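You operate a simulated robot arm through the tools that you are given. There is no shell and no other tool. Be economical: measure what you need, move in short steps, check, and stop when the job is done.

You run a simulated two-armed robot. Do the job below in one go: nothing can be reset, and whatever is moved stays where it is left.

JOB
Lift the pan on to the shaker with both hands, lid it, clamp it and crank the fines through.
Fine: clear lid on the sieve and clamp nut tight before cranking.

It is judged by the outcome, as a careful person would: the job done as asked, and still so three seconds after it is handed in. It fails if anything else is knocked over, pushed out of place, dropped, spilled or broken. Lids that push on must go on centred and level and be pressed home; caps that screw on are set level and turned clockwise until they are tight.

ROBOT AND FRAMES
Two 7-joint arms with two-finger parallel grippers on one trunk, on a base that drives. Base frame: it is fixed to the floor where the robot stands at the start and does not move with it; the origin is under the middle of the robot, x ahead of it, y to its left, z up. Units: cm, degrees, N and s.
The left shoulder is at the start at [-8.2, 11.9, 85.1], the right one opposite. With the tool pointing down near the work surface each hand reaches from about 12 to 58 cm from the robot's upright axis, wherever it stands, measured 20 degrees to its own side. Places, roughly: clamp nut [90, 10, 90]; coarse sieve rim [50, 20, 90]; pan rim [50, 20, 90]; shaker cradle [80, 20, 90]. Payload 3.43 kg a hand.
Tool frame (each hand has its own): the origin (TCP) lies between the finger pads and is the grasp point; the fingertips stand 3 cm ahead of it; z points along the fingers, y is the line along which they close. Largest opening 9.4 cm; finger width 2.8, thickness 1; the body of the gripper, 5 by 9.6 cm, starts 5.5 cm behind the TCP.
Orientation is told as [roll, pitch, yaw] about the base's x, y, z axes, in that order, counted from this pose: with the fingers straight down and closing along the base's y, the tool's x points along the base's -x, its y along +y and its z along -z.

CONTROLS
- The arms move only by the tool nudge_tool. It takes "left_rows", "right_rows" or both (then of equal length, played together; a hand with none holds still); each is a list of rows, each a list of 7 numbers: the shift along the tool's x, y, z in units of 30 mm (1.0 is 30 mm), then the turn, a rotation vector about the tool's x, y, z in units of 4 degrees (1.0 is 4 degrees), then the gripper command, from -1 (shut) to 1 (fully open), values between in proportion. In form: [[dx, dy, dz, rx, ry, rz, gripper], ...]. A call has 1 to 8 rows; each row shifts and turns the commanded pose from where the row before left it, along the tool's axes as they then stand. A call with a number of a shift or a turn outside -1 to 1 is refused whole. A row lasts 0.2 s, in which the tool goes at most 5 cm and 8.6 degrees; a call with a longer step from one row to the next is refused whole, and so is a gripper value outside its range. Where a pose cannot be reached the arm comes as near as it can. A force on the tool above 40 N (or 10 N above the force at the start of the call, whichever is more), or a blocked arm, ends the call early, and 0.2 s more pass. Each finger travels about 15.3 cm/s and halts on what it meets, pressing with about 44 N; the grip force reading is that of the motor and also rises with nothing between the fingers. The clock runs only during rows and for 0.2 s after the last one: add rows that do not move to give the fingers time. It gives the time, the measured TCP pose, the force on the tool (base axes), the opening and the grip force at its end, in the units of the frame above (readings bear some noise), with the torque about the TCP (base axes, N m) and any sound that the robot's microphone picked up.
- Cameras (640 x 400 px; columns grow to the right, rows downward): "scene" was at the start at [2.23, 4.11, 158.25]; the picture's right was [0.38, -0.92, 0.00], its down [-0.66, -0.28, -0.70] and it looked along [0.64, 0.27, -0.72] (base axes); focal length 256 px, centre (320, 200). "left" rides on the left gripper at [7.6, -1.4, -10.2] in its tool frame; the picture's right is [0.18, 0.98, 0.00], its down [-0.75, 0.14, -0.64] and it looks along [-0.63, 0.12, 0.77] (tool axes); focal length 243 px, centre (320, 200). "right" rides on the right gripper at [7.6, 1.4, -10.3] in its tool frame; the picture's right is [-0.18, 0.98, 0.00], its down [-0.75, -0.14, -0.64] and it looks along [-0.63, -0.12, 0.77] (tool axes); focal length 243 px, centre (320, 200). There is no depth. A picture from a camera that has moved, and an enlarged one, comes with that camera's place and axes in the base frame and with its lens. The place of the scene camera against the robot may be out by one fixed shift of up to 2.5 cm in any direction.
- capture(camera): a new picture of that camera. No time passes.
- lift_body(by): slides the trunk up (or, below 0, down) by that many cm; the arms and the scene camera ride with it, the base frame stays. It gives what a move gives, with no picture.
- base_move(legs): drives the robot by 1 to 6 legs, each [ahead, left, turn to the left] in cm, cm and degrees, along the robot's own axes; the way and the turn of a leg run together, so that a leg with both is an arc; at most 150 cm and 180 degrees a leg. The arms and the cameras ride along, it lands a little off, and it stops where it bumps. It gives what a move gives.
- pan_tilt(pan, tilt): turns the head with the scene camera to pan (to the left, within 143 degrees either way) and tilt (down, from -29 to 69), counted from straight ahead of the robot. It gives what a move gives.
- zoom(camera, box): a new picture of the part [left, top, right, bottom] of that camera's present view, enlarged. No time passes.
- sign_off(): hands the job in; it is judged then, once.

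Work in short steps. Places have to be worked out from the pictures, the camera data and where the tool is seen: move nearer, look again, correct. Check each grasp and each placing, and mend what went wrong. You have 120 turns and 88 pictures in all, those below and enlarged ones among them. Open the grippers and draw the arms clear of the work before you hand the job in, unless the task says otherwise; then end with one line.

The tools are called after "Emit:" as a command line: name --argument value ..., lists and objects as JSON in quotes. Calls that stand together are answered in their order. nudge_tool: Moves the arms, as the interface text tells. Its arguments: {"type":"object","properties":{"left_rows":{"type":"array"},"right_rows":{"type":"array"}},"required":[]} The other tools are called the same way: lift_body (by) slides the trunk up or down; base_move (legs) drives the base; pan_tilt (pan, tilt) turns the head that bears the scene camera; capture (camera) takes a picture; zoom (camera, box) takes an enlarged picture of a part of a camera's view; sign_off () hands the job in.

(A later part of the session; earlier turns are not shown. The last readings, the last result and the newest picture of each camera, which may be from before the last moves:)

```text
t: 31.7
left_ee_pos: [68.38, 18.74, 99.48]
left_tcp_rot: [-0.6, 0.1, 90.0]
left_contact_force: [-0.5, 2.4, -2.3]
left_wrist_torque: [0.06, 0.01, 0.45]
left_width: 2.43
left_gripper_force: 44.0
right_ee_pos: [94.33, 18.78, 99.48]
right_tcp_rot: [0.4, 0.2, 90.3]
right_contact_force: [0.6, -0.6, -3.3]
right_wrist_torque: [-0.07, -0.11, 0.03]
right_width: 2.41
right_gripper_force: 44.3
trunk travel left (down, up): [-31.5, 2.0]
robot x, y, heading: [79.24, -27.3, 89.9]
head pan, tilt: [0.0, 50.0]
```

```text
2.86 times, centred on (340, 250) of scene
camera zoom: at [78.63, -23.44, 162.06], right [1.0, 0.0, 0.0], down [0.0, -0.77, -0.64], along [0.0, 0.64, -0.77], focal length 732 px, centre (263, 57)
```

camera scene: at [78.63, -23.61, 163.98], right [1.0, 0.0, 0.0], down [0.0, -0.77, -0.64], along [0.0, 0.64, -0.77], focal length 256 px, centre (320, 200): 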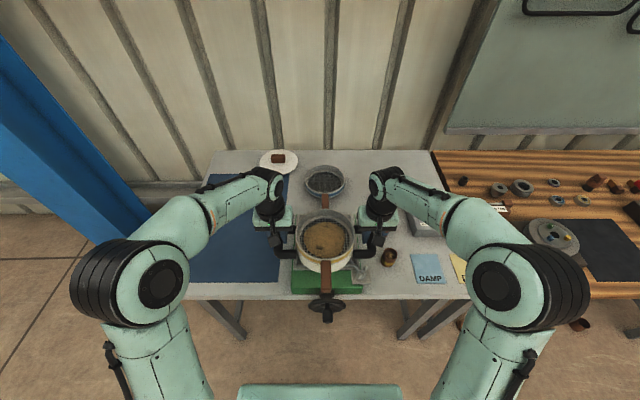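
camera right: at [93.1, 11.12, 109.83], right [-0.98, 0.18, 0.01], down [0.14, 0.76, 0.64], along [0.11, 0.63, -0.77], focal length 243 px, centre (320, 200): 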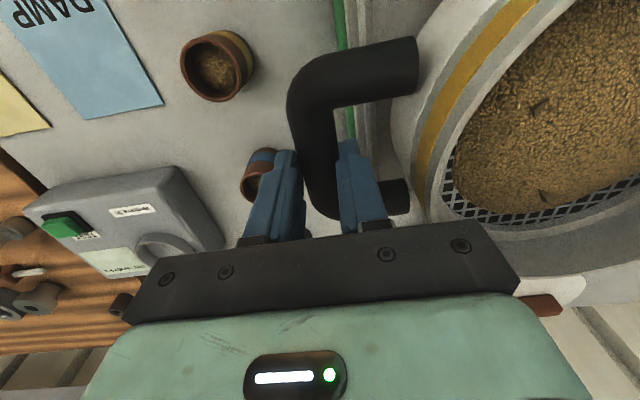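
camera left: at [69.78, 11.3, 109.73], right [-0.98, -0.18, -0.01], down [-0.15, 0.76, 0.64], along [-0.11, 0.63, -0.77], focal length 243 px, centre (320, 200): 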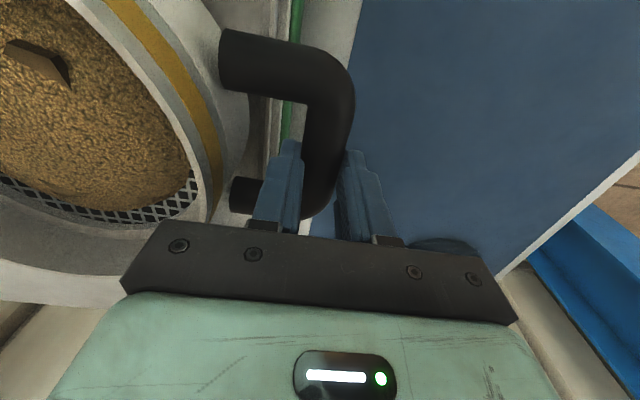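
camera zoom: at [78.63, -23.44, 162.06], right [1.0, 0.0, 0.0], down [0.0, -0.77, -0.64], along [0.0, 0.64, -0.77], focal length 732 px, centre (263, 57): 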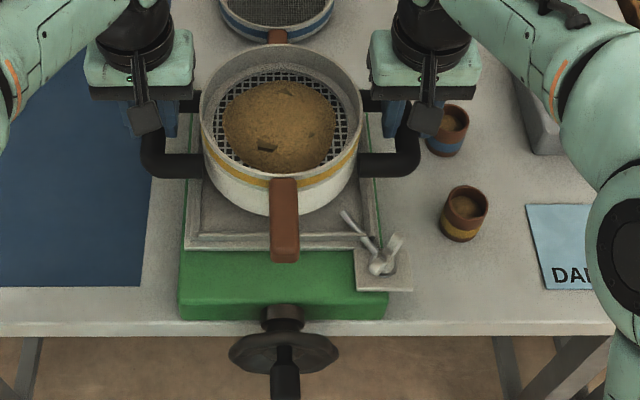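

The pan is nearly centred; the frame edges suggest a +0.2 cm x correction. I apply it and lower 2 cm more by the trunk.

Emit:
nudge_tool --left_rows '[[0, -0.07, 0, 0, 0, 0, -1], [0, 0, 0, 0, 0, 0, -1]]' --right_rows '[[0, -0.07, 0, 0, 0, 0, -1], [0, 0, 0, 0, 0, 0, -1]]'

Emit:
lift_body --by -2

Emit:
zoom --camera "scene" --box '[270, 180, 390, 280]'

Emit:
zoom --camera "right" --box '[280, 0, 480, 240]'

Emit:
zoom --camera "left" --box '[160, 0, 360, 240]'

```text
t: 32.3
left_ee_pos: [68.38, 18.81, 99.45]
left_tcp_rot: [-0.5, 0.0, 90.0]
left_contact_force: [-1.3, 1.6, -0.8]
left_wrist_torque: [-0.01, -0.05, 0.35]
left_width: 2.43
left_gripper_force: 44.0
right_ee_pos: [94.57, 18.78, 99.56]
right_tcp_rot: [0.4, 0.1, 90.3]
right_contact_force: [1.8, -2.0, -3.7]
right_wrist_torque: [0.07, -0.17, 0.0]
right_width: 2.42
right_gripper_force: 43.8
trunk travel left (down, up): [-31.5, 2.0]
robot x, y, heading: [79.55, -27.88, 89.8]
head pan, tilt: [0.0, 50.0]
```

```text
t: 33.0
left_ee_pos: [68.44, 18.89, 97.44]
left_tcp_rot: [-0.5, 0.2, 90.0]
left_contact_force: [-1.9, 2.1, -3.4]
left_wrist_torque: [0.02, 0.09, 0.4]
left_width: 2.42
left_gripper_force: 44.1
right_ee_pos: [94.65, 18.72, 97.54]
right_tcp_rot: [0.4, 0.2, 90.3]
right_contact_force: [2.0, -2.0, -2.7]
right_wrist_torque: [0.01, -0.02, 0.04]
right_width: 2.43
right_gripper_force: 44.1
trunk travel left (down, up): [-29.5, 4.0]
robot x, y, heading: [79.43, -28.2, 90.0]
head pan, tilt: [0.0, 50.0]
```

```text
4.00 times, centred on (330, 230) of scene
camera zoom: at [78.63, -23.41, 159.88], right [1.0, 0.0, 0.0], down [0.0, -0.77, -0.64], along [0.0, 0.64, -0.77], focal length 1024 px, centre (280, 80)
```

zoom: 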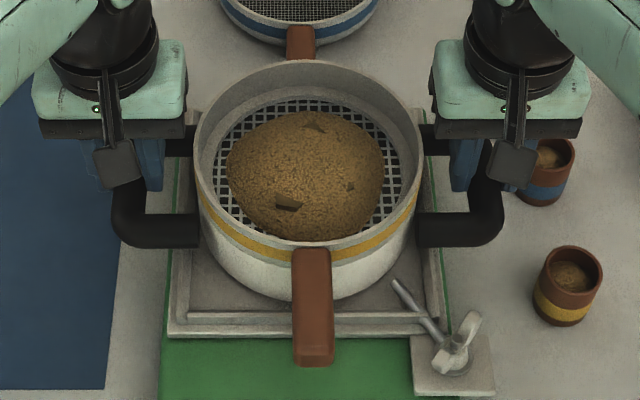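

```text
1.67 times, centred on (380, 120) of right
camera zoom: at [93.3, 11.12, 107.87], right [-0.98, 0.18, 0.01], down [0.14, 0.76, 0.64], along [0.11, 0.63, -0.77], focal length 404 px, centre (220, 333)
```

zoom: 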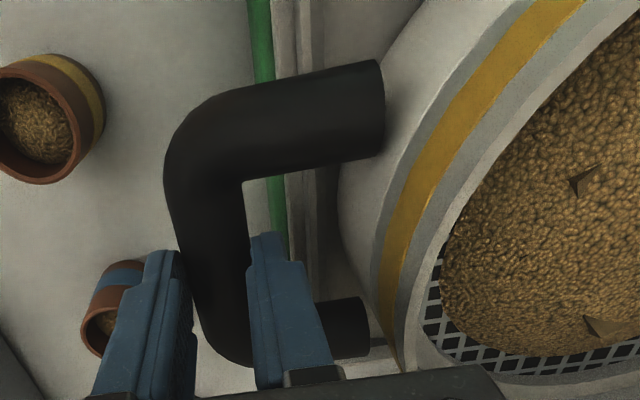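

```text
1.67 times, centred on (260, 120) of left
camera zoom: at [69.98, 11.31, 107.74], right [-0.98, -0.18, -0.01], down [-0.15, 0.76, 0.64], along [-0.11, 0.63, -0.77], focal length 404 px, centre (420, 333)
```

zoom: 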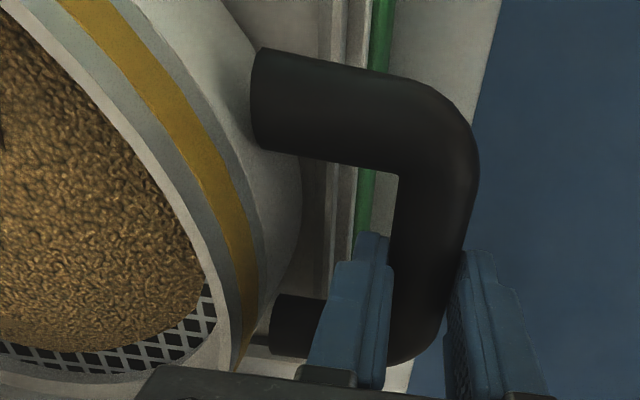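

The pan clears the frame on both x sides evenly. In y I judge it slightly far, so I shift 0.35 cm toward the robot and lower 2 cm with the arms.

Emit:
nudge_tool --left_rows '[[0.12, 0, 0, 0, 0, 0, -1], [0, 0, 0.2, 0, 0, 0, -1], [0, 0, 0.2, 0, 0, 0, -1], [0, 0, 0.2, 0, 0, 0, -1], [0, 0, 0, 0, 0, 0, -1]]' --right_rows '[[0.12, 0, 0, 0, 0, 0, -1], [0, 0, 0.2, 0, 0, 0, -1], [0, 0, 0.2, 0, 0, 0, -1], [0, 0, 0.2, 0, 0, 0, -1], [0, 0, 0, 0, 0, 0, -1]]'

Emit:
zoom --camera "scene" --box '[270, 180, 390, 280]'

Emit:
capture --camera "right"

```text
t: 34.0
left_ee_pos: [68.53, 18.43, 96.67]
left_tcp_rot: [-0.9, -1.1, 90.1]
left_contact_force: [-2.0, -3.6, 17.5]
left_wrist_torque: [-1.06, 0.11, 0.1]
left_width: 2.46
left_gripper_force: 44.0
right_ee_pos: [94.53, 18.34, 96.93]
right_tcp_rot: [0.5, -1.1, 90.2]
right_contact_force: [2.3, -4.4, 20.2]
right_wrist_torque: [-1.15, -0.05, 0.08]
right_width: 2.42
right_gripper_force: 43.6
trunk travel left (down, up): [-29.5, 4.0]
robot x, y, heading: [79.6, -27.64, 90.0]
head pan, tilt: [0.0, 50.0]
stopped in row 5 (right hand): the force on the tool passed its limit at 42 N (the readings are from after the stop); the commanded pose is now the measured one
```

```text
4.00 times, centred on (330, 230) of scene
camera zoom: at [78.61, -24.02, 159.89], right [1.0, 0.0, 0.0], down [0.0, -0.76, -0.64], along [0.0, 0.64, -0.76], focal length 1024 px, centre (280, 80)
```

zoom: 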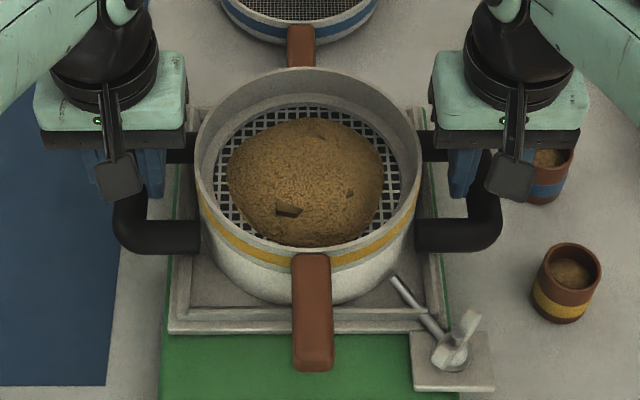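

```text
47 pictures are left
camera right: at [93.33, 10.48, 107.0], right [-0.98, 0.18, 0.01], down [0.15, 0.74, 0.66], along [0.11, 0.65, -0.76], focal length 243 px, centre (320, 200)
```

right: 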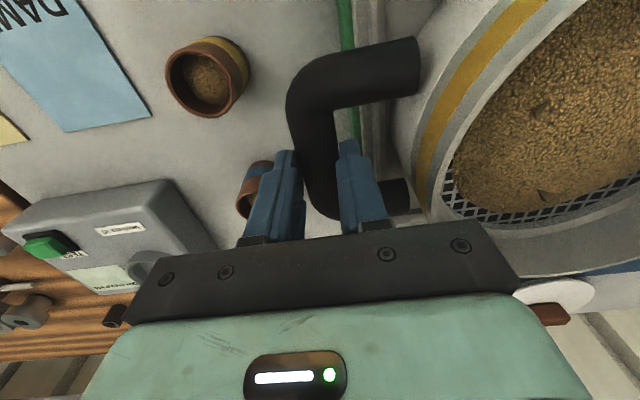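

Contact at z≈96.8 with ~18 N on each side. I zoom on the pan base to judge whether it sits on the cradle floor or on a lip.

Emit:
zoom --camera "scene" --box '[305, 225, 365, 270]'

Emit:
zoom --camera "left" --box '[180, 0, 320, 100]'

```text
8.89 times, centred on (335, 248) of scene
camera zoom: at [78.61, -24.02, 159.89], right [1.0, 0.0, 0.0], down [0.0, -0.76, -0.64], along [0.0, 0.64, -0.76], focal length 2276 px, centre (187, -222)
```

zoom: 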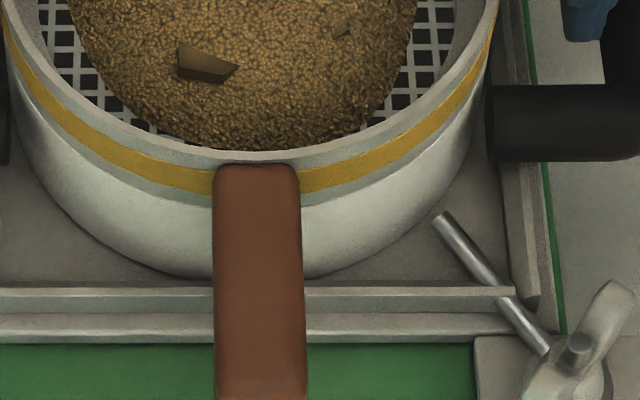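

```text
4.00 times, centred on (250, 50) of left
camera zoom: at [69.93, 10.68, 106.85], right [-0.98, -0.19, -0.02], down [-0.15, 0.74, 0.65], along [-0.11, 0.65, -0.76], focal length 970 px, centre (600, 800)
```

zoom: 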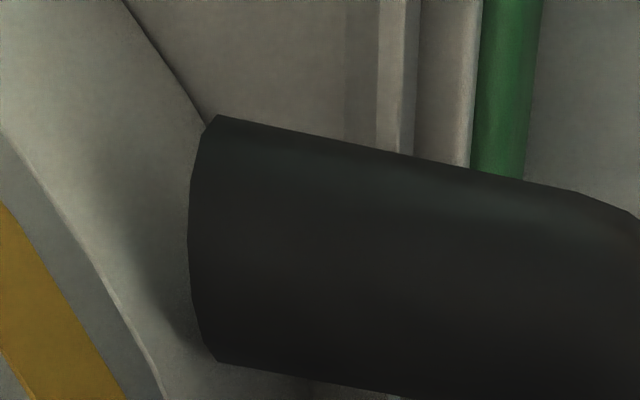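

The base is in contact with the cradle floor, within the lips all around. I ease the push, open to 5 cm and lift the hands clear.

Emit:
nudge_tool --left_rows '[[0, 0, -0.03, 0, 0, 0, -1], [0, 0, 0, 0, 0, 0, -0.3], [0, 0, 0, 0, 0, 0, 0.06], [0, 0, 0, 0, 0, 0, 0.06]]' --right_rows '[[0, 0, -0.03, 0, 0, 0, -1], [0, 0, 0, 0, 0, 0, -0.3], [0, 0, 0, 0, 0, 0, 0.06], [0, 0, 0, 0, 0, 0, 0.06]]'

Emit:
zoom --camera "scene" --box '[270, 180, 390, 280]'

```text
t: 35.0
left_ee_pos: [68.43, 18.58, 96.46]
left_tcp_rot: [-0.7, -0.7, 90.0]
left_contact_force: [-0.4, -0.6, 0.3]
left_wrist_torque: [0.02, -0.01, 0.02]
left_width: 4.98
left_gripper_force: 0.1
right_ee_pos: [94.53, 18.59, 96.48]
right_tcp_rot: [0.6, -0.8, 90.2]
right_contact_force: [0.4, 0.0, -0.5]
right_wrist_torque: [0.0, 0.01, 0.01]
right_width: 4.98
right_gripper_force: 0.0
trunk travel left (down, up): [-29.5, 4.0]
robot x, y, heading: [80.02, -27.9, 90.0]
head pan, tilt: [0.0, 50.0]
```

```text
4.00 times, centred on (330, 230) of scene
camera zoom: at [78.63, -23.56, 159.88], right [1.0, 0.0, 0.0], down [0.0, -0.77, -0.64], along [0.0, 0.64, -0.77], focal length 1024 px, centre (280, 80)
```

zoom: 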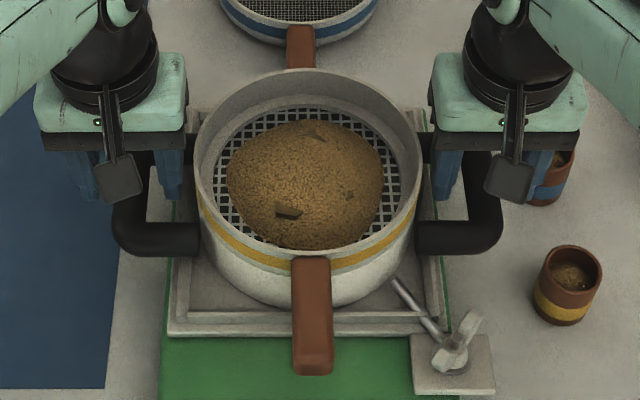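

The pan settled and sits level in the cradle. I lift both hands straight up.

Emit:
nudge_tool --left_rows '[[0, 0, -0.3, 0, 0, 0, 0.06], [0, 0, -0.5, 0, 0.2, 0, 0.06], [0, 0, -1, 0, 0, 0, 0.06], [0, 0, -1, 0, 0, 0, 0.06], [0, 0, -1, 0, 0, 0, 0.06], [0, 0, -1, 0, 0, 0, 0.06]]' --right_rows '[[0, 0, -0.3, 0, 0, 0, 0.06], [0, 0, -0.5, 0, 0.2, 0, 0.06], [0, 0, -1, 0, 0, 0, 0.06], [0, 0, -1, 0, 0, 0, 0.06], [0, 0, -1, 0, 0, 0, 0.06], [0, 0, -1, 0, 0, 0, 0.06]]'

Emit:
capture --camera "scene"

```text
t: 36.4
left_ee_pos: [68.36, 18.64, 110.87]
left_tcp_rot: [-0.8, 0.1, 90.1]
left_contact_force: [0.1, 0.9, 0.6]
left_wrist_torque: [0.01, 0.01, 0.02]
left_width: 4.97
left_gripper_force: 0.0
right_ee_pos: [94.59, 18.53, 111.01]
right_tcp_rot: [0.6, 0.0, 90.3]
right_contact_force: [-0.7, -0.5, 0.1]
right_wrist_torque: [0.0, -0.02, 0.0]
right_width: 4.98
right_gripper_force: 0.0
trunk travel left (down, up): [-29.5, 4.0]
robot x, y, heading: [79.54, -28.07, 90.0]
head pan, tilt: [0.0, 50.0]
```

```text
43 pictures are left
camera scene: at [78.63, -23.59, 159.88], right [1.0, 0.0, 0.0], down [0.0, -0.77, -0.64], along [0.0, 0.64, -0.77], focal length 256 px, centre (320, 200)
```

scene: 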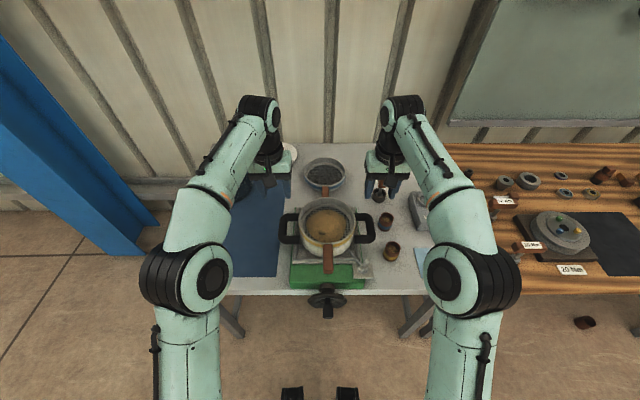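

The pan is standing on the shaker. Now the clear lid near (45, 42.5): reachable only from the table's front end, so I retract the hands and drive round.

Emit:
nudge_tool --left_rows '[[1, 0, -0.2, 0, 0, 0, 0.06], [1, 0, -0.2, 0, 0, 0, 0.06], [1, 0, -0.2, 0, 0, 0, 0.06], [1, 0, 0, 0, 0, 0, 0.06], [1, 0, 0, 0, 0, 0, 0.06]]' --right_rows '[[1, 0, -0.2, 0, 0, 0, 0.06], [1, 0, -0.2, 0, 0, 0, 0.06], [1, 0, -0.2, 0, 0, 0, 0.06], [1, 0, 0, 0, 0, 0, 0.06], [1, 0, 0, 0, 0, 0, 0.06]]'

Emit:
base_move --legs '[[-10, 0, 0], [0, 0, -90], [-76, 0, 0], [0, 62, 0]]'

Emit:
pan_tilt --pan 20 --tilt 50

Emit:
capture --camera "scene"

Emit:
capture --camera "left"

```text
t: 37.6
left_ee_pos: [68.46, 3.5, 112.66]
left_tcp_rot: [-0.7, 0.0, 90.0]
left_contact_force: [-0.1, 0.2, 0.1]
left_wrist_torque: [0.03, 0.02, 0.0]
left_width: 5.0
left_gripper_force: 0.1
right_ee_pos: [94.89, 3.25, 112.85]
right_tcp_rot: [0.6, -0.1, 90.2]
right_contact_force: [0.3, -0.1, 0.2]
right_wrist_torque: [0.05, 0.01, -0.04]
right_width: 4.96
right_gripper_force: 0.1
trunk travel left (down, up): [-29.5, 4.0]
robot x, y, heading: [79.32, -27.9, 90.0]
head pan, tilt: [0.0, 50.0]
```

```text
t: 51.8
left_ee_pos: [34.59, 34.54, 112.7]
left_tcp_rot: [-0.8, -0.1, 0.3]
left_contact_force: [0.3, -0.1, 0.1]
left_wrist_torque: [-0.01, 0.01, -0.01]
left_width: 4.98
left_gripper_force: 0.1
right_ee_pos: [34.39, 8.24, 112.81]
right_tcp_rot: [0.6, 0.0, 0.6]
right_contact_force: [-0.4, 0.7, 0.2]
right_wrist_torque: [0.03, -0.03, -0.01]
right_width: 4.98
right_gripper_force: 0.1
trunk travel left (down, up): [-29.5, 4.0]
robot x, y, heading: [2.99, 23.3, 0.0]
head pan, tilt: [0.0, 50.0]
```

```text
t: 52.6
left_ee_pos: [34.62, 34.79, 112.62]
left_tcp_rot: [-0.7, 0.1, 0.3]
left_contact_force: [0.0, -1.0, 0.8]
left_wrist_torque: [0.0, -0.01, 0.0]
left_width: 5.0
left_gripper_force: 0.1
right_ee_pos: [34.24, 8.31, 112.94]
right_tcp_rot: [0.7, 0.0, 0.4]
right_contact_force: [-0.7, -0.5, -0.5]
right_wrist_torque: [0.0, 0.01, 0.03]
right_width: 4.97
right_gripper_force: 0.0
trunk travel left (down, up): [-29.5, 4.0]
robot x, y, heading: [3.77, 23.46, 0.1]
head pan, tilt: [20.0, 50.0]
```

```text
42 pictures are left
camera scene: at [5.02, 27.13, 159.88], right [0.34, -0.94, 0.0], down [-0.72, -0.26, -0.64], along [0.6, 0.22, -0.77], focal length 256 px, centre (320, 200)
```

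scene: 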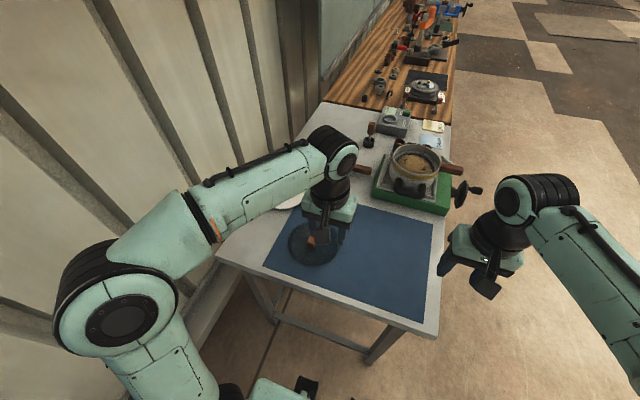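

```text
41 pictures are left
camera left: at [27.05, 33.34, 122.96], right [-0.19, 0.98, -0.01], down [0.75, 0.15, 0.64], along [0.63, 0.11, -0.77], focal length 243 px, centre (320, 200)
```

left: 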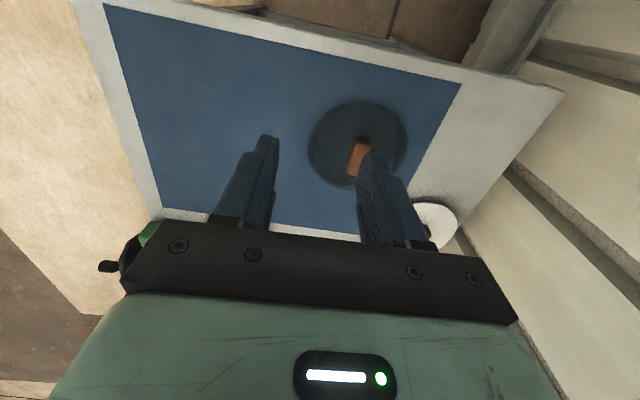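

Knob at about (44.6, 42.4). I move the left hand above it, down to z≈99, and look again.

Emit:
nudge_tool --left_rows '[[-0.6, 0.5, 0.6, 0.2, 0, 0.1, 0.3], [-0.6, 0.5, 0.6, 0, 0, 0, 0.3], [-0.7, 0.5, 0.7, 0, 0, 0, 0.3], [-0.7, 0.5, 0.8, 0, 0, 0, 0.3], [-0.7, 0.54, 0.8, 0, 0, 0, 0.3], [0, 0, 0.8, 0, 0, 0, 0.3]]'

Emit:
capture --camera "left"

```text
t: 54.0
left_ee_pos: [44.52, 42.06, 99.63]
left_tcp_rot: [-1.5, 0.0, -0.2]
left_contact_force: [0.0, -0.2, 0.9]
left_wrist_torque: [0.02, 0.0, 0.01]
left_width: 6.11
left_gripper_force: 0.0
right_ee_pos: [34.44, 8.29, 112.89]
right_tcp_rot: [0.6, 0.0, 0.5]
right_contact_force: [-0.3, 0.1, 1.5]
right_wrist_torque: [0.03, 0.02, 0.01]
right_width: 4.97
right_gripper_force: 0.1
trunk travel left (down, up): [-29.5, 4.0]
robot x, y, heading: [2.95, 23.5, 0.2]
head pan, tilt: [20.0, 50.0]
```

```text
40 pictures are left
camera left: at [36.97, 40.81, 109.85], right [-0.18, 0.98, -0.03], down [0.75, 0.16, 0.64], along [0.63, 0.1, -0.77], focal length 243 px, centre (320, 200)
```

left: 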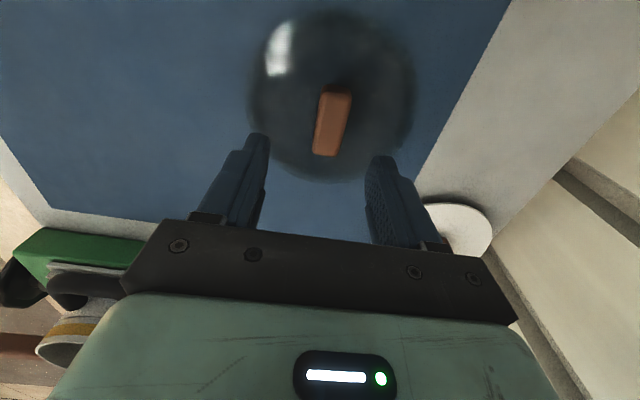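

Knob centre ≈(45.4, 42.9), long side along x. I correct tilt, shift and descend to z≈92.

Emit:
nudge_tool --left_rows '[[-0.15, 0.14, 0.6, -0.37, 0, 0, 0.3], [-0.1, 0.14, 0.7, 0, 0, 0, 0.3], [0, 0, 0.7, 0, 0, 0, 0.3], [0, 0, 0.5, 0, 0, 0, 0.3]]'

Emit:
capture --camera "left"

```text
t: 55.0
left_ee_pos: [45.19, 42.76, 92.02]
left_tcp_rot: [-0.1, 0.1, -0.1]
left_contact_force: [-0.4, -0.2, -0.2]
left_wrist_torque: [0.01, 0.03, 0.05]
left_width: 6.13
left_gripper_force: 0.1
right_ee_pos: [34.36, 8.24, 112.79]
right_tcp_rot: [0.6, -0.1, 0.5]
right_contact_force: [-0.6, 0.0, 0.5]
right_wrist_torque: [-0.02, -0.03, -0.01]
right_width: 4.96
right_gripper_force: 0.0
trunk travel left (down, up): [-29.5, 4.0]
robot x, y, heading: [2.77, 23.57, 0.1]
head pan, tilt: [20.0, 50.0]
```

```text
39 pictures are left
camera left: at [37.65, 41.38, 102.26], right [-0.18, 0.98, 0.0], down [0.75, 0.14, 0.64], along [0.63, 0.12, -0.77], focal length 243 px, centre (320, 200)
```

left: 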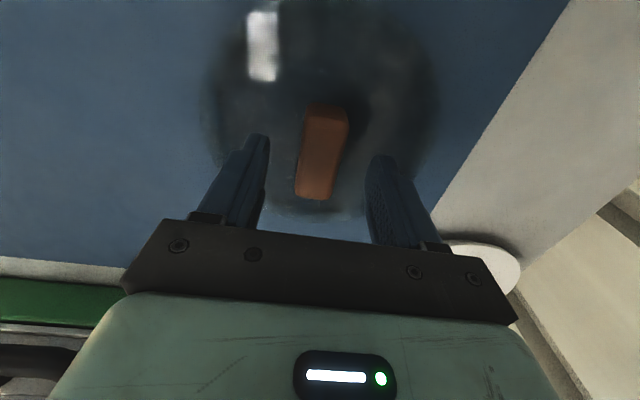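

Knob is between the fingers. I go down 2.6 cm and close.

Emit:
nudge_tool --left_rows '[[0, 0.07, 0.3, 0, 0, 0, 0.3], [0, 0, 0.3, 0, 0, 0, 0.3], [0, 0, 0.25, 0, 0, 0, 0.3], [0, 0, 0, 0, 0, 0, -0.3], [0, 0, 0, 0, 0, 0, -1], [0, 0, 0, 0, 0, 0, -1], [0, 0, 0, 0, 0, 0, -1]]'

Emit:
capture --camera "left"

```text
t: 56.6
left_ee_pos: [45.05, 43.03, 89.51]
left_tcp_rot: [0.0, 0.1, -0.1]
left_contact_force: [-0.3, 0.6, 0.1]
left_wrist_torque: [0.0, -0.02, -0.01]
left_width: 3.01
left_gripper_force: 43.9
right_ee_pos: [34.51, 8.28, 112.89]
right_tcp_rot: [0.6, 0.0, 0.4]
right_contact_force: [-0.2, -0.3, -0.8]
right_wrist_torque: [-0.01, -0.03, 0.0]
right_width: 4.98
right_gripper_force: 0.0
trunk travel left (down, up): [-29.5, 4.0]
robot x, y, heading: [3.2, 23.38, 0.2]
head pan, tilt: [20.0, 50.0]
```

```text
38 pictures are left
camera left: at [37.66, 41.6, 99.82], right [-0.18, 0.98, 0.0], down [0.75, 0.14, 0.64], along [0.63, 0.12, -0.77], focal length 243 px, centre (320, 200)
```

left: 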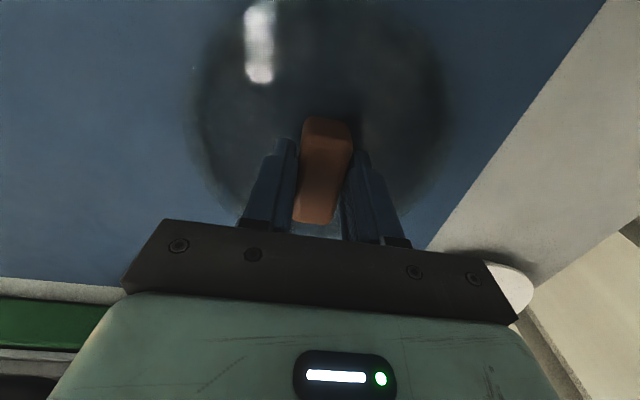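

Gripped the knob (3.0 cm), centred. I lift the lid.

Emit:
nudge_tool --left_rows '[[0, 0, -0.3, 0, 0, 0, -1], [0, 0, -0.6, 0, 0, 0, -1], [0, 0, -1, 0, 0, 0, -1], [0, 0, -1, 0, 0, 0, -1], [0, 0, -1, 0, 0, 0, -1], [0, 0, -1, 0, 0, 0, -1], [0, 0, -1, 0, 0, 0, -1], [0.5, 0, -1, 0, 0, 0, -1]]'

Emit:
capture --camera "scene"

Emit:
capture --camera "left"

```text
t: 58.4
left_ee_pos: [43.52, 42.99, 110.29]
left_tcp_rot: [0.0, 0.0, -0.1]
left_contact_force: [-0.1, -0.2, -1.1]
left_wrist_torque: [0.01, -0.02, 0.03]
left_width: 3.02
left_gripper_force: 44.0
right_ee_pos: [34.43, 8.35, 112.81]
right_tcp_rot: [0.6, 0.0, 0.4]
right_contact_force: [0.1, -0.3, -0.1]
right_wrist_torque: [0.01, 0.01, 0.01]
right_width: 5.0
right_gripper_force: 0.1
trunk travel left (down, up): [-29.5, 4.0]
robot x, y, heading: [3.31, 23.64, 0.5]
head pan, tilt: [20.0, 50.0]
```

```text
37 pictures are left
camera scene: at [4.92, 27.15, 159.88], right [0.34, -0.94, 0.0], down [-0.72, -0.26, -0.64], along [0.6, 0.22, -0.77], focal length 256 px, centre (320, 200)
```

scene: 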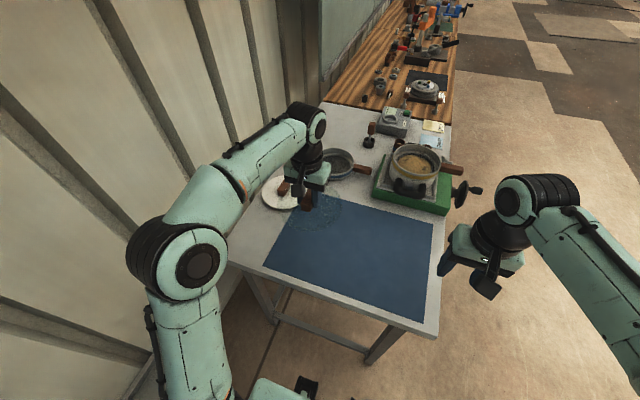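

```text
36 pictures are left
camera left: at [36.12, 41.61, 120.59], right [-0.18, 0.98, 0.0], down [0.75, 0.14, 0.64], along [0.63, 0.12, -0.77], focal length 243 px, centre (320, 200)
```

left: 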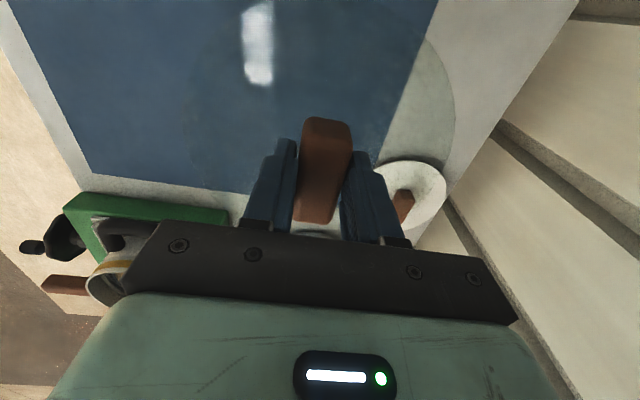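

Lid is held level. I drive back to the shaker's side, a bit further along so the left hand is favourably placed.

Emit:
base_move --legs '[[0, -62, 0], [84, 0, 0], [0, 0, 89.7], [10, 0, 0]]'

Emit:
pan_tilt --pan 0 --tilt 50

Emit:
capture --camera "scene"

Emit:
capture --camera "left"

```text
t: 73.0
left_ee_pos: [67.06, 12.17, 110.43]
left_tcp_rot: [0.1, 0.1, 91.1]
left_contact_force: [0.0, -0.7, -1.5]
left_wrist_torque: [0.03, 0.0, -0.02]
left_width: 2.62
left_gripper_force: 44.1
right_ee_pos: [101.81, 3.55, 112.82]
right_tcp_rot: [0.6, 0.0, 91.7]
right_contact_force: [-0.4, 0.7, 0.7]
right_wrist_torque: [-0.03, 0.01, 0.01]
right_width: 4.98
right_gripper_force: 0.0
trunk travel left (down, up): [-29.5, 4.0]
robot x, y, heading: [87.62, -28.09, 91.3]
head pan, tilt: [20.0, 50.0]
```

```text
t: 73.8
left_ee_pos: [66.96, 12.08, 110.36]
left_tcp_rot: [0.0, 0.1, 91.1]
left_contact_force: [0.1, 0.1, -0.5]
left_wrist_torque: [0.02, 0.03, 0.0]
left_width: 2.64
left_gripper_force: 43.9
right_ee_pos: [101.79, 3.65, 112.88]
right_tcp_rot: [0.5, 0.0, 91.7]
right_contact_force: [0.2, 0.6, 0.1]
right_wrist_torque: [0.02, 0.02, 0.02]
right_width: 4.99
right_gripper_force: 0.2
trunk travel left (down, up): [-29.5, 4.0]
robot x, y, heading: [87.21, -28.24, 91.3]
head pan, tilt: [0.0, 50.0]
```

```text
35 pictures are left
camera scene: at [86.39, -23.86, 159.88], right [1.0, 0.02, 0.0], down [0.02, -0.77, -0.64], along [-0.02, 0.64, -0.77], focal length 256 px, centre (320, 200)
```

scene: 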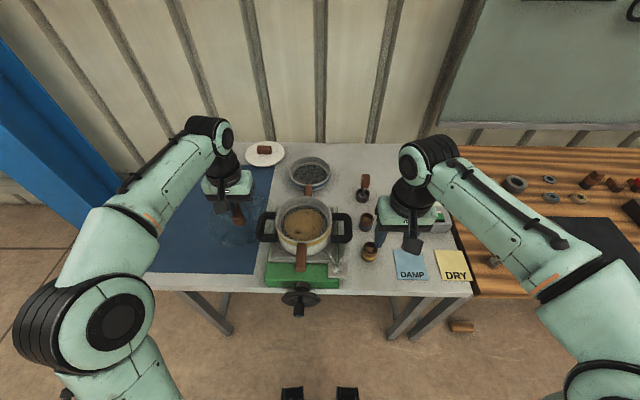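

```text
34 pictures are left
camera left: at [68.68, 4.55, 120.53], right [-0.98, -0.2, 0.0], down [-0.16, 0.75, 0.64], along [-0.13, 0.63, -0.77], focal length 243 px, centre (320, 200)
```

left: 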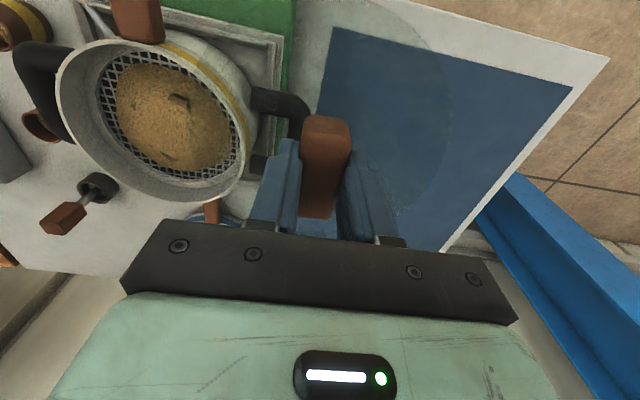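

The lid is held beside the pan. I move it over the estimated pan centre (81.5, 18.2), staying at z≈110, and look through it.

Emit:
nudge_tool --left_rows '[[-0.3, -0.7, 0, 0, 0, 0.27, -1], [-0.35, -0.8, 0, 0, 0, 0, -1], [-0.35, -0.8, 0, 0, 0, 0, -1], [-0.35, -0.8, 0, 0, 0, 0, -1], [-0.35, -0.8, 0, 0, 0, 0, -1], [-0.35, -0.93, 0, 0, 0, 0, -1], [0, 0, 0, 0, 0, 0, -1]]'

Emit:
capture --camera "left"

Emit:
zoom --camera "scene" --box '[240, 140, 400, 280]'

```text
t: 75.4
left_ee_pos: [81.39, 18.28, 110.26]
left_tcp_rot: [-0.1, 0.0, 90.1]
left_contact_force: [0.5, 0.2, -0.6]
left_wrist_torque: [-0.04, -0.03, -0.01]
left_width: 2.62
left_gripper_force: 43.6
right_ee_pos: [101.84, 3.49, 112.93]
right_tcp_rot: [0.5, 0.0, 91.7]
right_contact_force: [-0.1, -0.2, 0.4]
right_wrist_torque: [0.0, 0.0, -0.01]
right_width: 4.96
right_gripper_force: 0.0
trunk travel left (down, up): [-29.5, 4.0]
robot x, y, heading: [87.32, -27.47, 91.4]
head pan, tilt: [0.0, 50.0]
```

```text
33 pictures are left
camera left: at [82.98, 10.72, 120.58], right [-0.98, -0.18, 0.0], down [-0.14, 0.75, 0.64], along [-0.12, 0.63, -0.77], focal length 243 px, centre (320, 200)
```

left: 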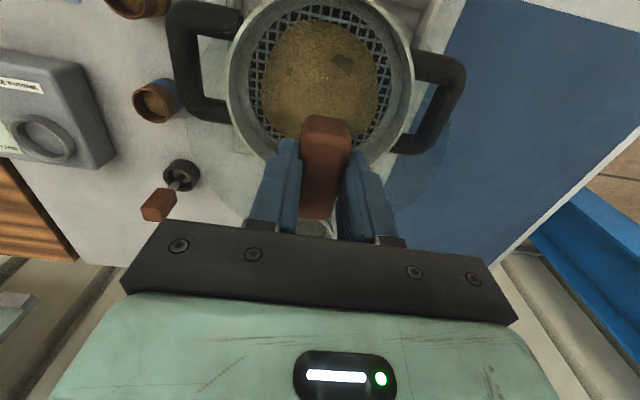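

```text
2.86 times, centred on (320, 210) of scene
camera zoom: at [86.33, -23.87, 159.88], right [1.0, 0.02, 0.0], down [0.02, -0.77, -0.64], along [-0.01, 0.64, -0.77], focal length 732 px, centre (320, 171)
```

zoom: 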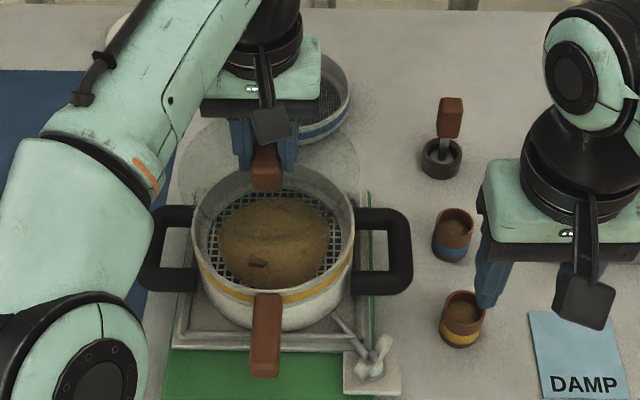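

Through the lid, the pan rim centre appears near (81.8, 16.5–17.5). I shift y by −1 cm, x +0.2, and lower to about 2 cm above the rim.

Emit:
nudge_tool --left_rows '[[0.3, -0.1, 0.5, 0, 0, 0, -1], [0, 0, 0.5, 0, 0, 0, -1], [0, 0, 0.5, 0, 0, 0, -1], [0, 0, 0.4, 0, 0, 0, -1], [0, 0, 0, 0, 0, 0, -1]]'

Emit:
capture --camera "left"

Emit:
zoom --camera "scene" --box '[260, 160, 360, 260]'

```text
t: 76.6
left_ee_pos: [81.74, 17.54, 104.56]
left_tcp_rot: [-0.1, 0.0, 90.0]
left_contact_force: [-0.3, -0.6, -0.5]
left_wrist_torque: [-0.03, 0.01, 0.03]
left_width: 2.62
left_gripper_force: 44.1
right_ee_pos: [101.89, 3.54, 112.82]
right_tcp_rot: [0.6, -0.1, 91.8]
right_contact_force: [-0.2, 0.4, 0.6]
right_wrist_torque: [0.0, 0.04, 0.01]
right_width: 5.01
right_gripper_force: 0.0
trunk travel left (down, up): [-29.5, 4.0]
robot x, y, heading: [87.6, -27.87, 91.6]
head pan, tilt: [0.0, 50.0]
```

```text
31 pictures are left
camera left: at [83.31, 9.88, 114.8], right [-0.98, -0.18, 0.0], down [-0.14, 0.75, 0.64], along [-0.12, 0.63, -0.77], focal length 243 px, centre (320, 200)
```

left: 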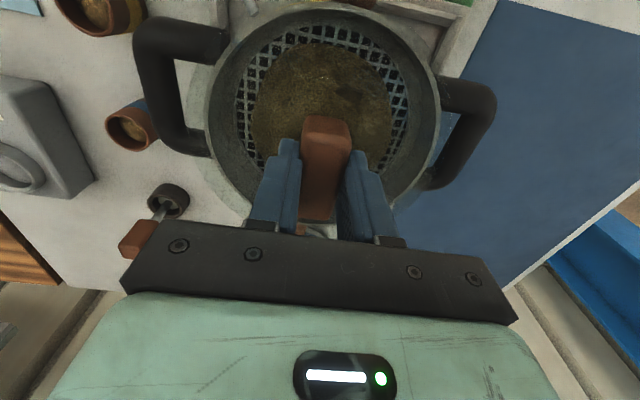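

```text
4.00 times, centred on (310, 210) of scene
camera zoom: at [86.4, -23.83, 159.88], right [1.0, 0.02, 0.0], down [0.02, -0.77, -0.64], along [-0.01, 0.64, -0.77], focal length 1024 px, centre (360, 160)
```

zoom: 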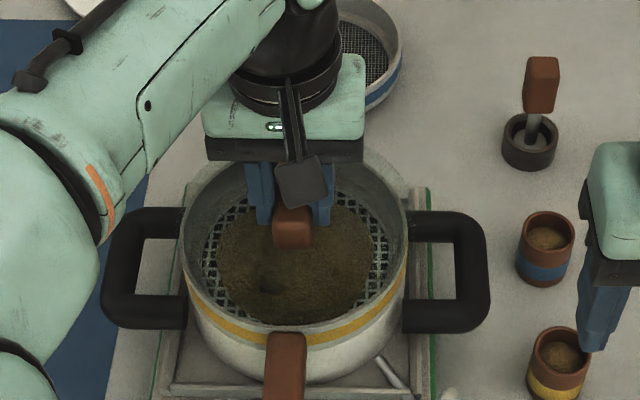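

I zoom the left view to fit the rim against the lid precisely.

Emit:
zoom --camera "left" --box '[180, 0, 480, 240]'

```text
1.67 times, centred on (330, 120) of left
camera zoom: at [83.31, 9.88, 114.8], right [-0.98, -0.18, 0.0], down [-0.14, 0.75, 0.64], along [-0.12, 0.63, -0.77], focal length 404 px, centre (303, 333)
```

zoom: 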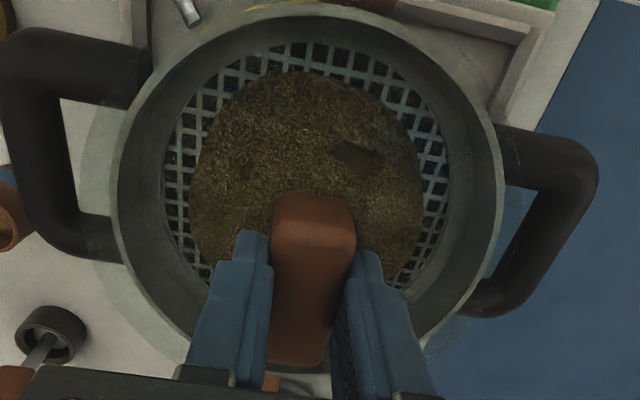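

Fitted rim centre ≈ (81.35, 18.25), matching where the pan was set. I correct by (−0.35, +0.7) and lower 1 cm.

Emit:
nudge_tool --left_rows '[[-0.12, 0.06, 0, 0, 0, 0, -1], [-0.12, 0.06, 0, 0, 0, 0, -1], [0, 0, 0.2, 0, 0, 0, -1], [0, 0, 0.15, 0, 0, 0, -1], [0, 0, 0, 0, 0, 0, -1]]'

Emit:
zoom --camera "left" --box '[160, 0, 480, 200]'

Emit:
zoom --camera "scene" --box '[270, 170, 350, 250]'

```text
t: 77.8
left_ee_pos: [81.44, 18.11, 103.7]
left_tcp_rot: [-0.1, -0.2, 89.9]
left_contact_force: [-0.6, -0.8, 23.5]
left_wrist_torque: [1.0, 0.04, 0.08]
left_width: 2.63
left_gripper_force: 43.8
right_ee_pos: [101.83, 3.34, 112.88]
right_tcp_rot: [0.7, -0.1, 91.7]
right_contact_force: [0.5, 0.3, -0.5]
right_wrist_torque: [0.02, 0.0, -0.01]
right_width: 4.97
right_gripper_force: 0.0
trunk travel left (down, up): [-29.5, 4.0]
robot x, y, heading: [87.61, -28.2, 91.0]
head pan, tilt: [0.0, 50.0]
```

```text
2.00 times, centred on (320, 100) of left
camera zoom: at [82.95, 10.41, 113.95], right [-0.98, -0.18, 0.0], down [-0.14, 0.75, 0.65], along [-0.12, 0.64, -0.76], focal length 485 px, centre (320, 400)
```

zoom: 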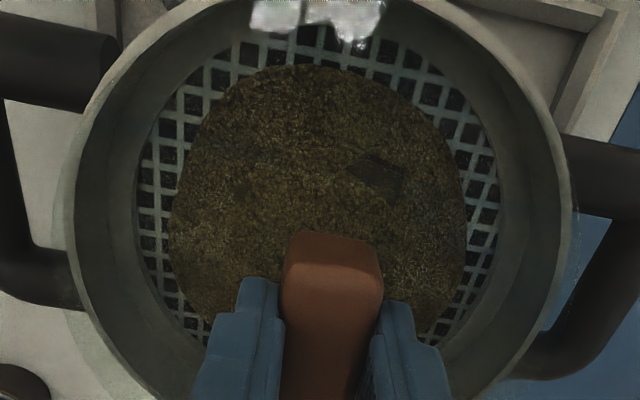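

```text
5.00 times, centred on (310, 210) of scene
camera zoom: at [86.41, -24.05, 159.91], right [1.0, 0.02, 0.0], down [0.02, -0.76, -0.64], along [-0.01, 0.64, -0.77], focal length 1280 px, centre (370, 150)
```

zoom: 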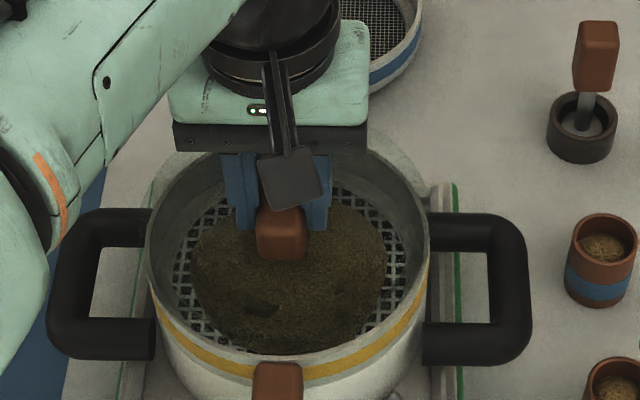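

The lid already touches the rim (23 N). I check both sides of the rim for the lid's edge at higher magnification before pressing.

Emit:
zoom --camera "left" --box '[170, 100, 270, 200]'

Emit:
zoom --camera "left" --box '[380, 100, 480, 200]'

```text
4.00 times, centred on (220, 150) of left
camera zoom: at [82.95, 10.41, 113.95], right [-0.98, -0.18, 0.0], down [-0.14, 0.75, 0.65], along [-0.12, 0.64, -0.76], focal length 970 px, centre (720, 400)
```

zoom: 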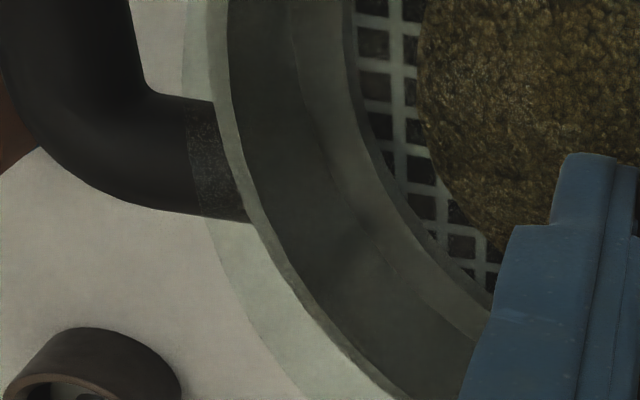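

```text
4.00 times, centred on (430, 150) of left
camera zoom: at [82.95, 10.41, 113.95], right [-0.98, -0.18, 0.0], down [-0.14, 0.75, 0.65], along [-0.12, 0.64, -0.76], focal length 970 px, centre (-120, 400)
```

zoom: 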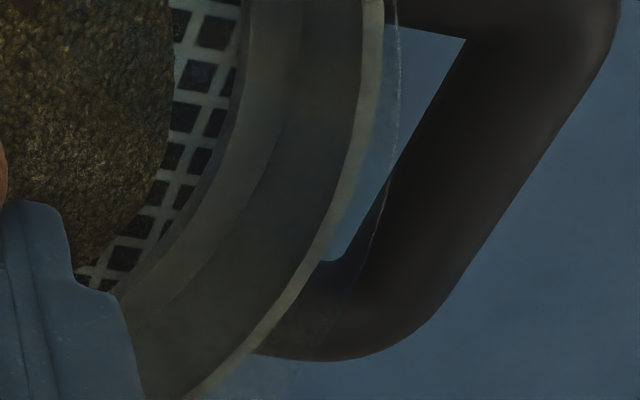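

The lid overhangs the rim by about 0.6 cm all round, offset about 0.1 cm toward +x and slightly +y. I ease up 2 mm, correct, and press gently.

Emit:
nudge_tool --left_rows '[[0, 0, -0.12, 0, 0, 0, -1], [0.05, 0.04, 0, 0, 0, 0, -1], [0, 0, 0.08, 0, 0, 0, -1], [0, 0, 0.08, 0, 0, 0, -1], [0, 0, 0.04, 0, 0, 0, -1]]'

Emit:
zoom --camera "left" --box '[160, 0, 480, 200]'

```text
t: 79.0
left_ee_pos: [81.37, 17.81, 103.66]
left_tcp_rot: [-0.2, -0.3, 90.0]
left_contact_force: [0.9, 0.0, 35.3]
left_wrist_torque: [-0.76, -0.02, -0.05]
left_width: 2.62
left_gripper_force: 44.5
right_ee_pos: [101.9, 3.32, 112.89]
right_tcp_rot: [0.6, -0.2, 91.7]
right_contact_force: [0.6, -0.3, -0.3]
right_wrist_torque: [-0.03, 0.01, 0.03]
right_width: 4.97
right_gripper_force: 0.0
trunk travel left (down, up): [-29.5, 4.0]
robot x, y, heading: [87.24, -28.16, 91.3]
head pan, tilt: [0.0, 50.0]
```

```text
2.00 times, centred on (320, 100) of left
camera zoom: at [82.87, 10.21, 113.84], right [-0.98, -0.18, 0.0], down [-0.14, 0.75, 0.65], along [-0.12, 0.63, -0.76], focal length 485 px, centre (320, 400)
```

zoom: 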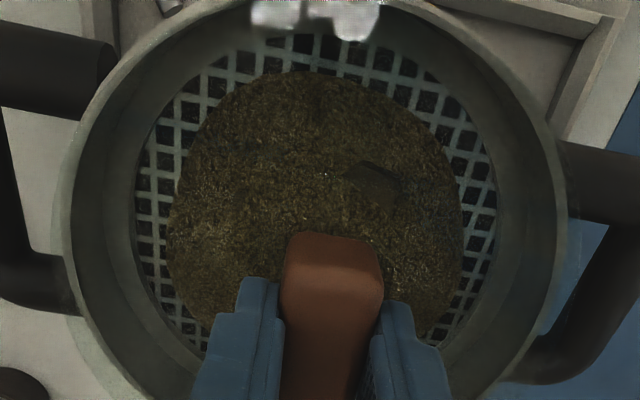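

Torque flipped sign with the 3 mm y shift, so the centre is near y≈17.9. I set that, press again and inspect the rim from the scene camera.

Emit:
nudge_tool --left_rows '[[0, 0, -0.15, 0, 0, 0, -1], [-0.05, 0, 0, 0, 0, 0, -1], [0, 0, 0.1, 0, 0, 0, -1], [0, 0, 0.1, 0, 0, 0, -1], [0, 0, 0.04, 0, 0, 0, -1]]'

Emit:
zoom --camera "scene" --box '[275, 190, 345, 245]'

```text
t: 80.2
left_ee_pos: [81.39, 17.88, 103.55]
left_tcp_rot: [-0.3, -0.6, 90.2]
left_contact_force: [-1.7, -8.8, 40.9]
left_wrist_torque: [-0.35, 0.09, -0.07]
left_width: 2.61
left_gripper_force: 44.2
right_ee_pos: [101.79, 3.27, 112.94]
right_tcp_rot: [0.7, -0.2, 91.8]
right_contact_force: [-0.4, 0.1, -0.1]
right_wrist_torque: [-0.05, 0.03, 0.02]
right_width: 5.01
right_gripper_force: 0.0
trunk travel left (down, up): [-29.5, 4.0]
robot x, y, heading: [87.41, -28.09, 91.3]
head pan, tilt: [0.0, 50.0]
```

```text
7.27 times, centred on (310, 218) of scene
camera zoom: at [86.42, -24.3, 159.92], right [1.0, 0.02, 0.0], down [0.02, -0.76, -0.65], along [-0.01, 0.64, -0.76], focal length 1862 px, centre (393, 73)
```

zoom: 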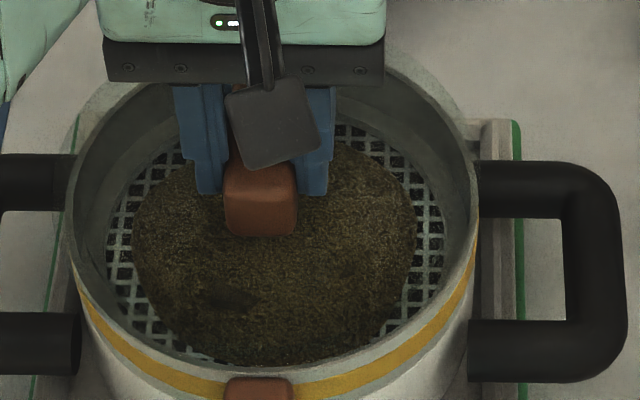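

I need the lid edge relative to the rim; I zoom tightly on near-left and far-right rim parts.

Emit:
zoom --camera "scene" --box '[278, 215, 312, 245]'

Emit:
zoom --camera "scene" --box '[308, 190, 342, 220]'

```text
13.33 times, centred on (295, 230) of scene
camera zoom: at [86.42, -24.3, 159.92], right [1.0, 0.02, 0.0], down [0.02, -0.76, -0.65], along [-0.01, 0.64, -0.76], focal length 3414 px, centre (653, -200)
```

zoom: 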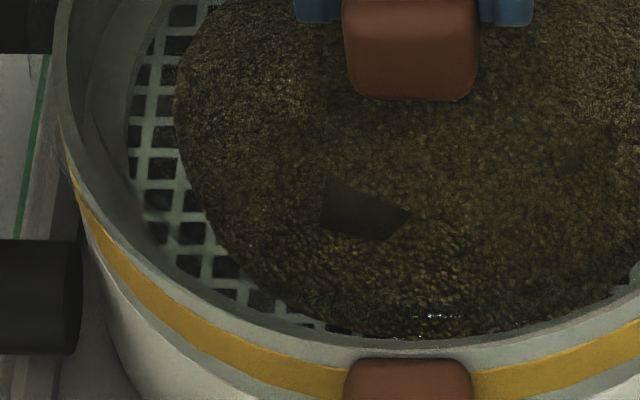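

```text
13.33 times, centred on (325, 205) of scene
camera zoom: at [86.42, -24.3, 159.92], right [1.0, 0.02, 0.0], down [0.02, -0.76, -0.65], along [-0.01, 0.64, -0.76], focal length 3414 px, centre (253, 133)
```

zoom: 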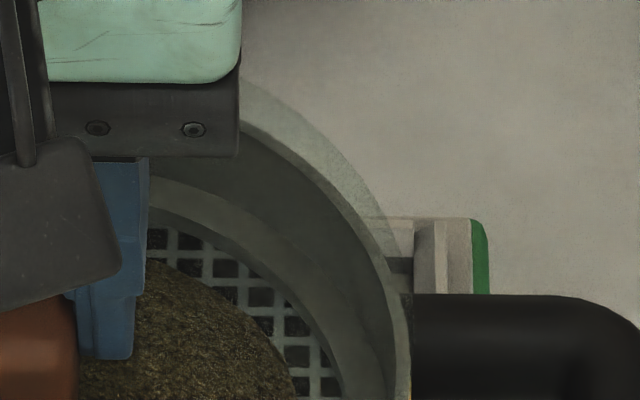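

The lid plate seems to sit a bit above the rim, so I test whether a plug is engaged: light pressure and a small sideways move, reading the side force.

Emit:
nudge_tool --left_rows '[[0, 0, -0.06, 0, 0, 0, -1], [0.07, 0, 0, 0, 0, 0, -1], [0.07, 0, 0, 0, 0, 0, -1], [0, 0, 0, 0, 0, 0, -1]]'

Emit:
nudge_tool --left_rows '[[-0.07, 0, 0, 0, 0, 0, -1], [-0.1, 0, 0, 0, 0, 0, -1], [-0.1, 0, 0, 0, 0, 0, -1], [0, 0, 0, 0, 0, 0, -1]]'

```text
t: 81.2
left_ee_pos: [81.32, 17.76, 103.16]
left_tcp_rot: [0.0, -0.1, 90.0]
left_contact_force: [-0.1, 6.1, 23.7]
left_wrist_torque: [-0.66, -0.01, 0.1]
left_width: 2.61
left_gripper_force: 44.1
right_ee_pos: [101.87, 3.54, 112.87]
right_tcp_rot: [0.6, -0.1, 91.7]
right_contact_force: [1.2, 0.2, 1.0]
right_wrist_torque: [0.01, 0.01, 0.01]
right_width: 4.99
right_gripper_force: 0.0
trunk travel left (down, up): [-29.5, 4.0]
robot x, y, heading: [87.28, -27.86, 91.2]
head pan, tilt: [0.0, 50.0]
```

```text
t: 82.2
left_ee_pos: [81.34, 18.31, 103.11]
left_tcp_rot: [0.0, 0.2, 90.0]
left_contact_force: [-0.2, -7.4, 13.8]
left_wrist_torque: [-0.04, -0.02, 0.02]
left_width: 2.61
left_gripper_force: 44.4
right_ee_pos: [101.76, 3.41, 112.73]
right_tcp_rot: [0.6, -0.1, 91.6]
right_contact_force: [0.3, -0.1, 0.8]
right_wrist_torque: [0.0, 0.0, 0.02]
right_width: 4.99
right_gripper_force: 0.0
trunk travel left (down, up): [-29.5, 4.0]
robot x, y, heading: [86.93, -28.28, 91.3]
head pan, tilt: [0.0, 50.0]
```

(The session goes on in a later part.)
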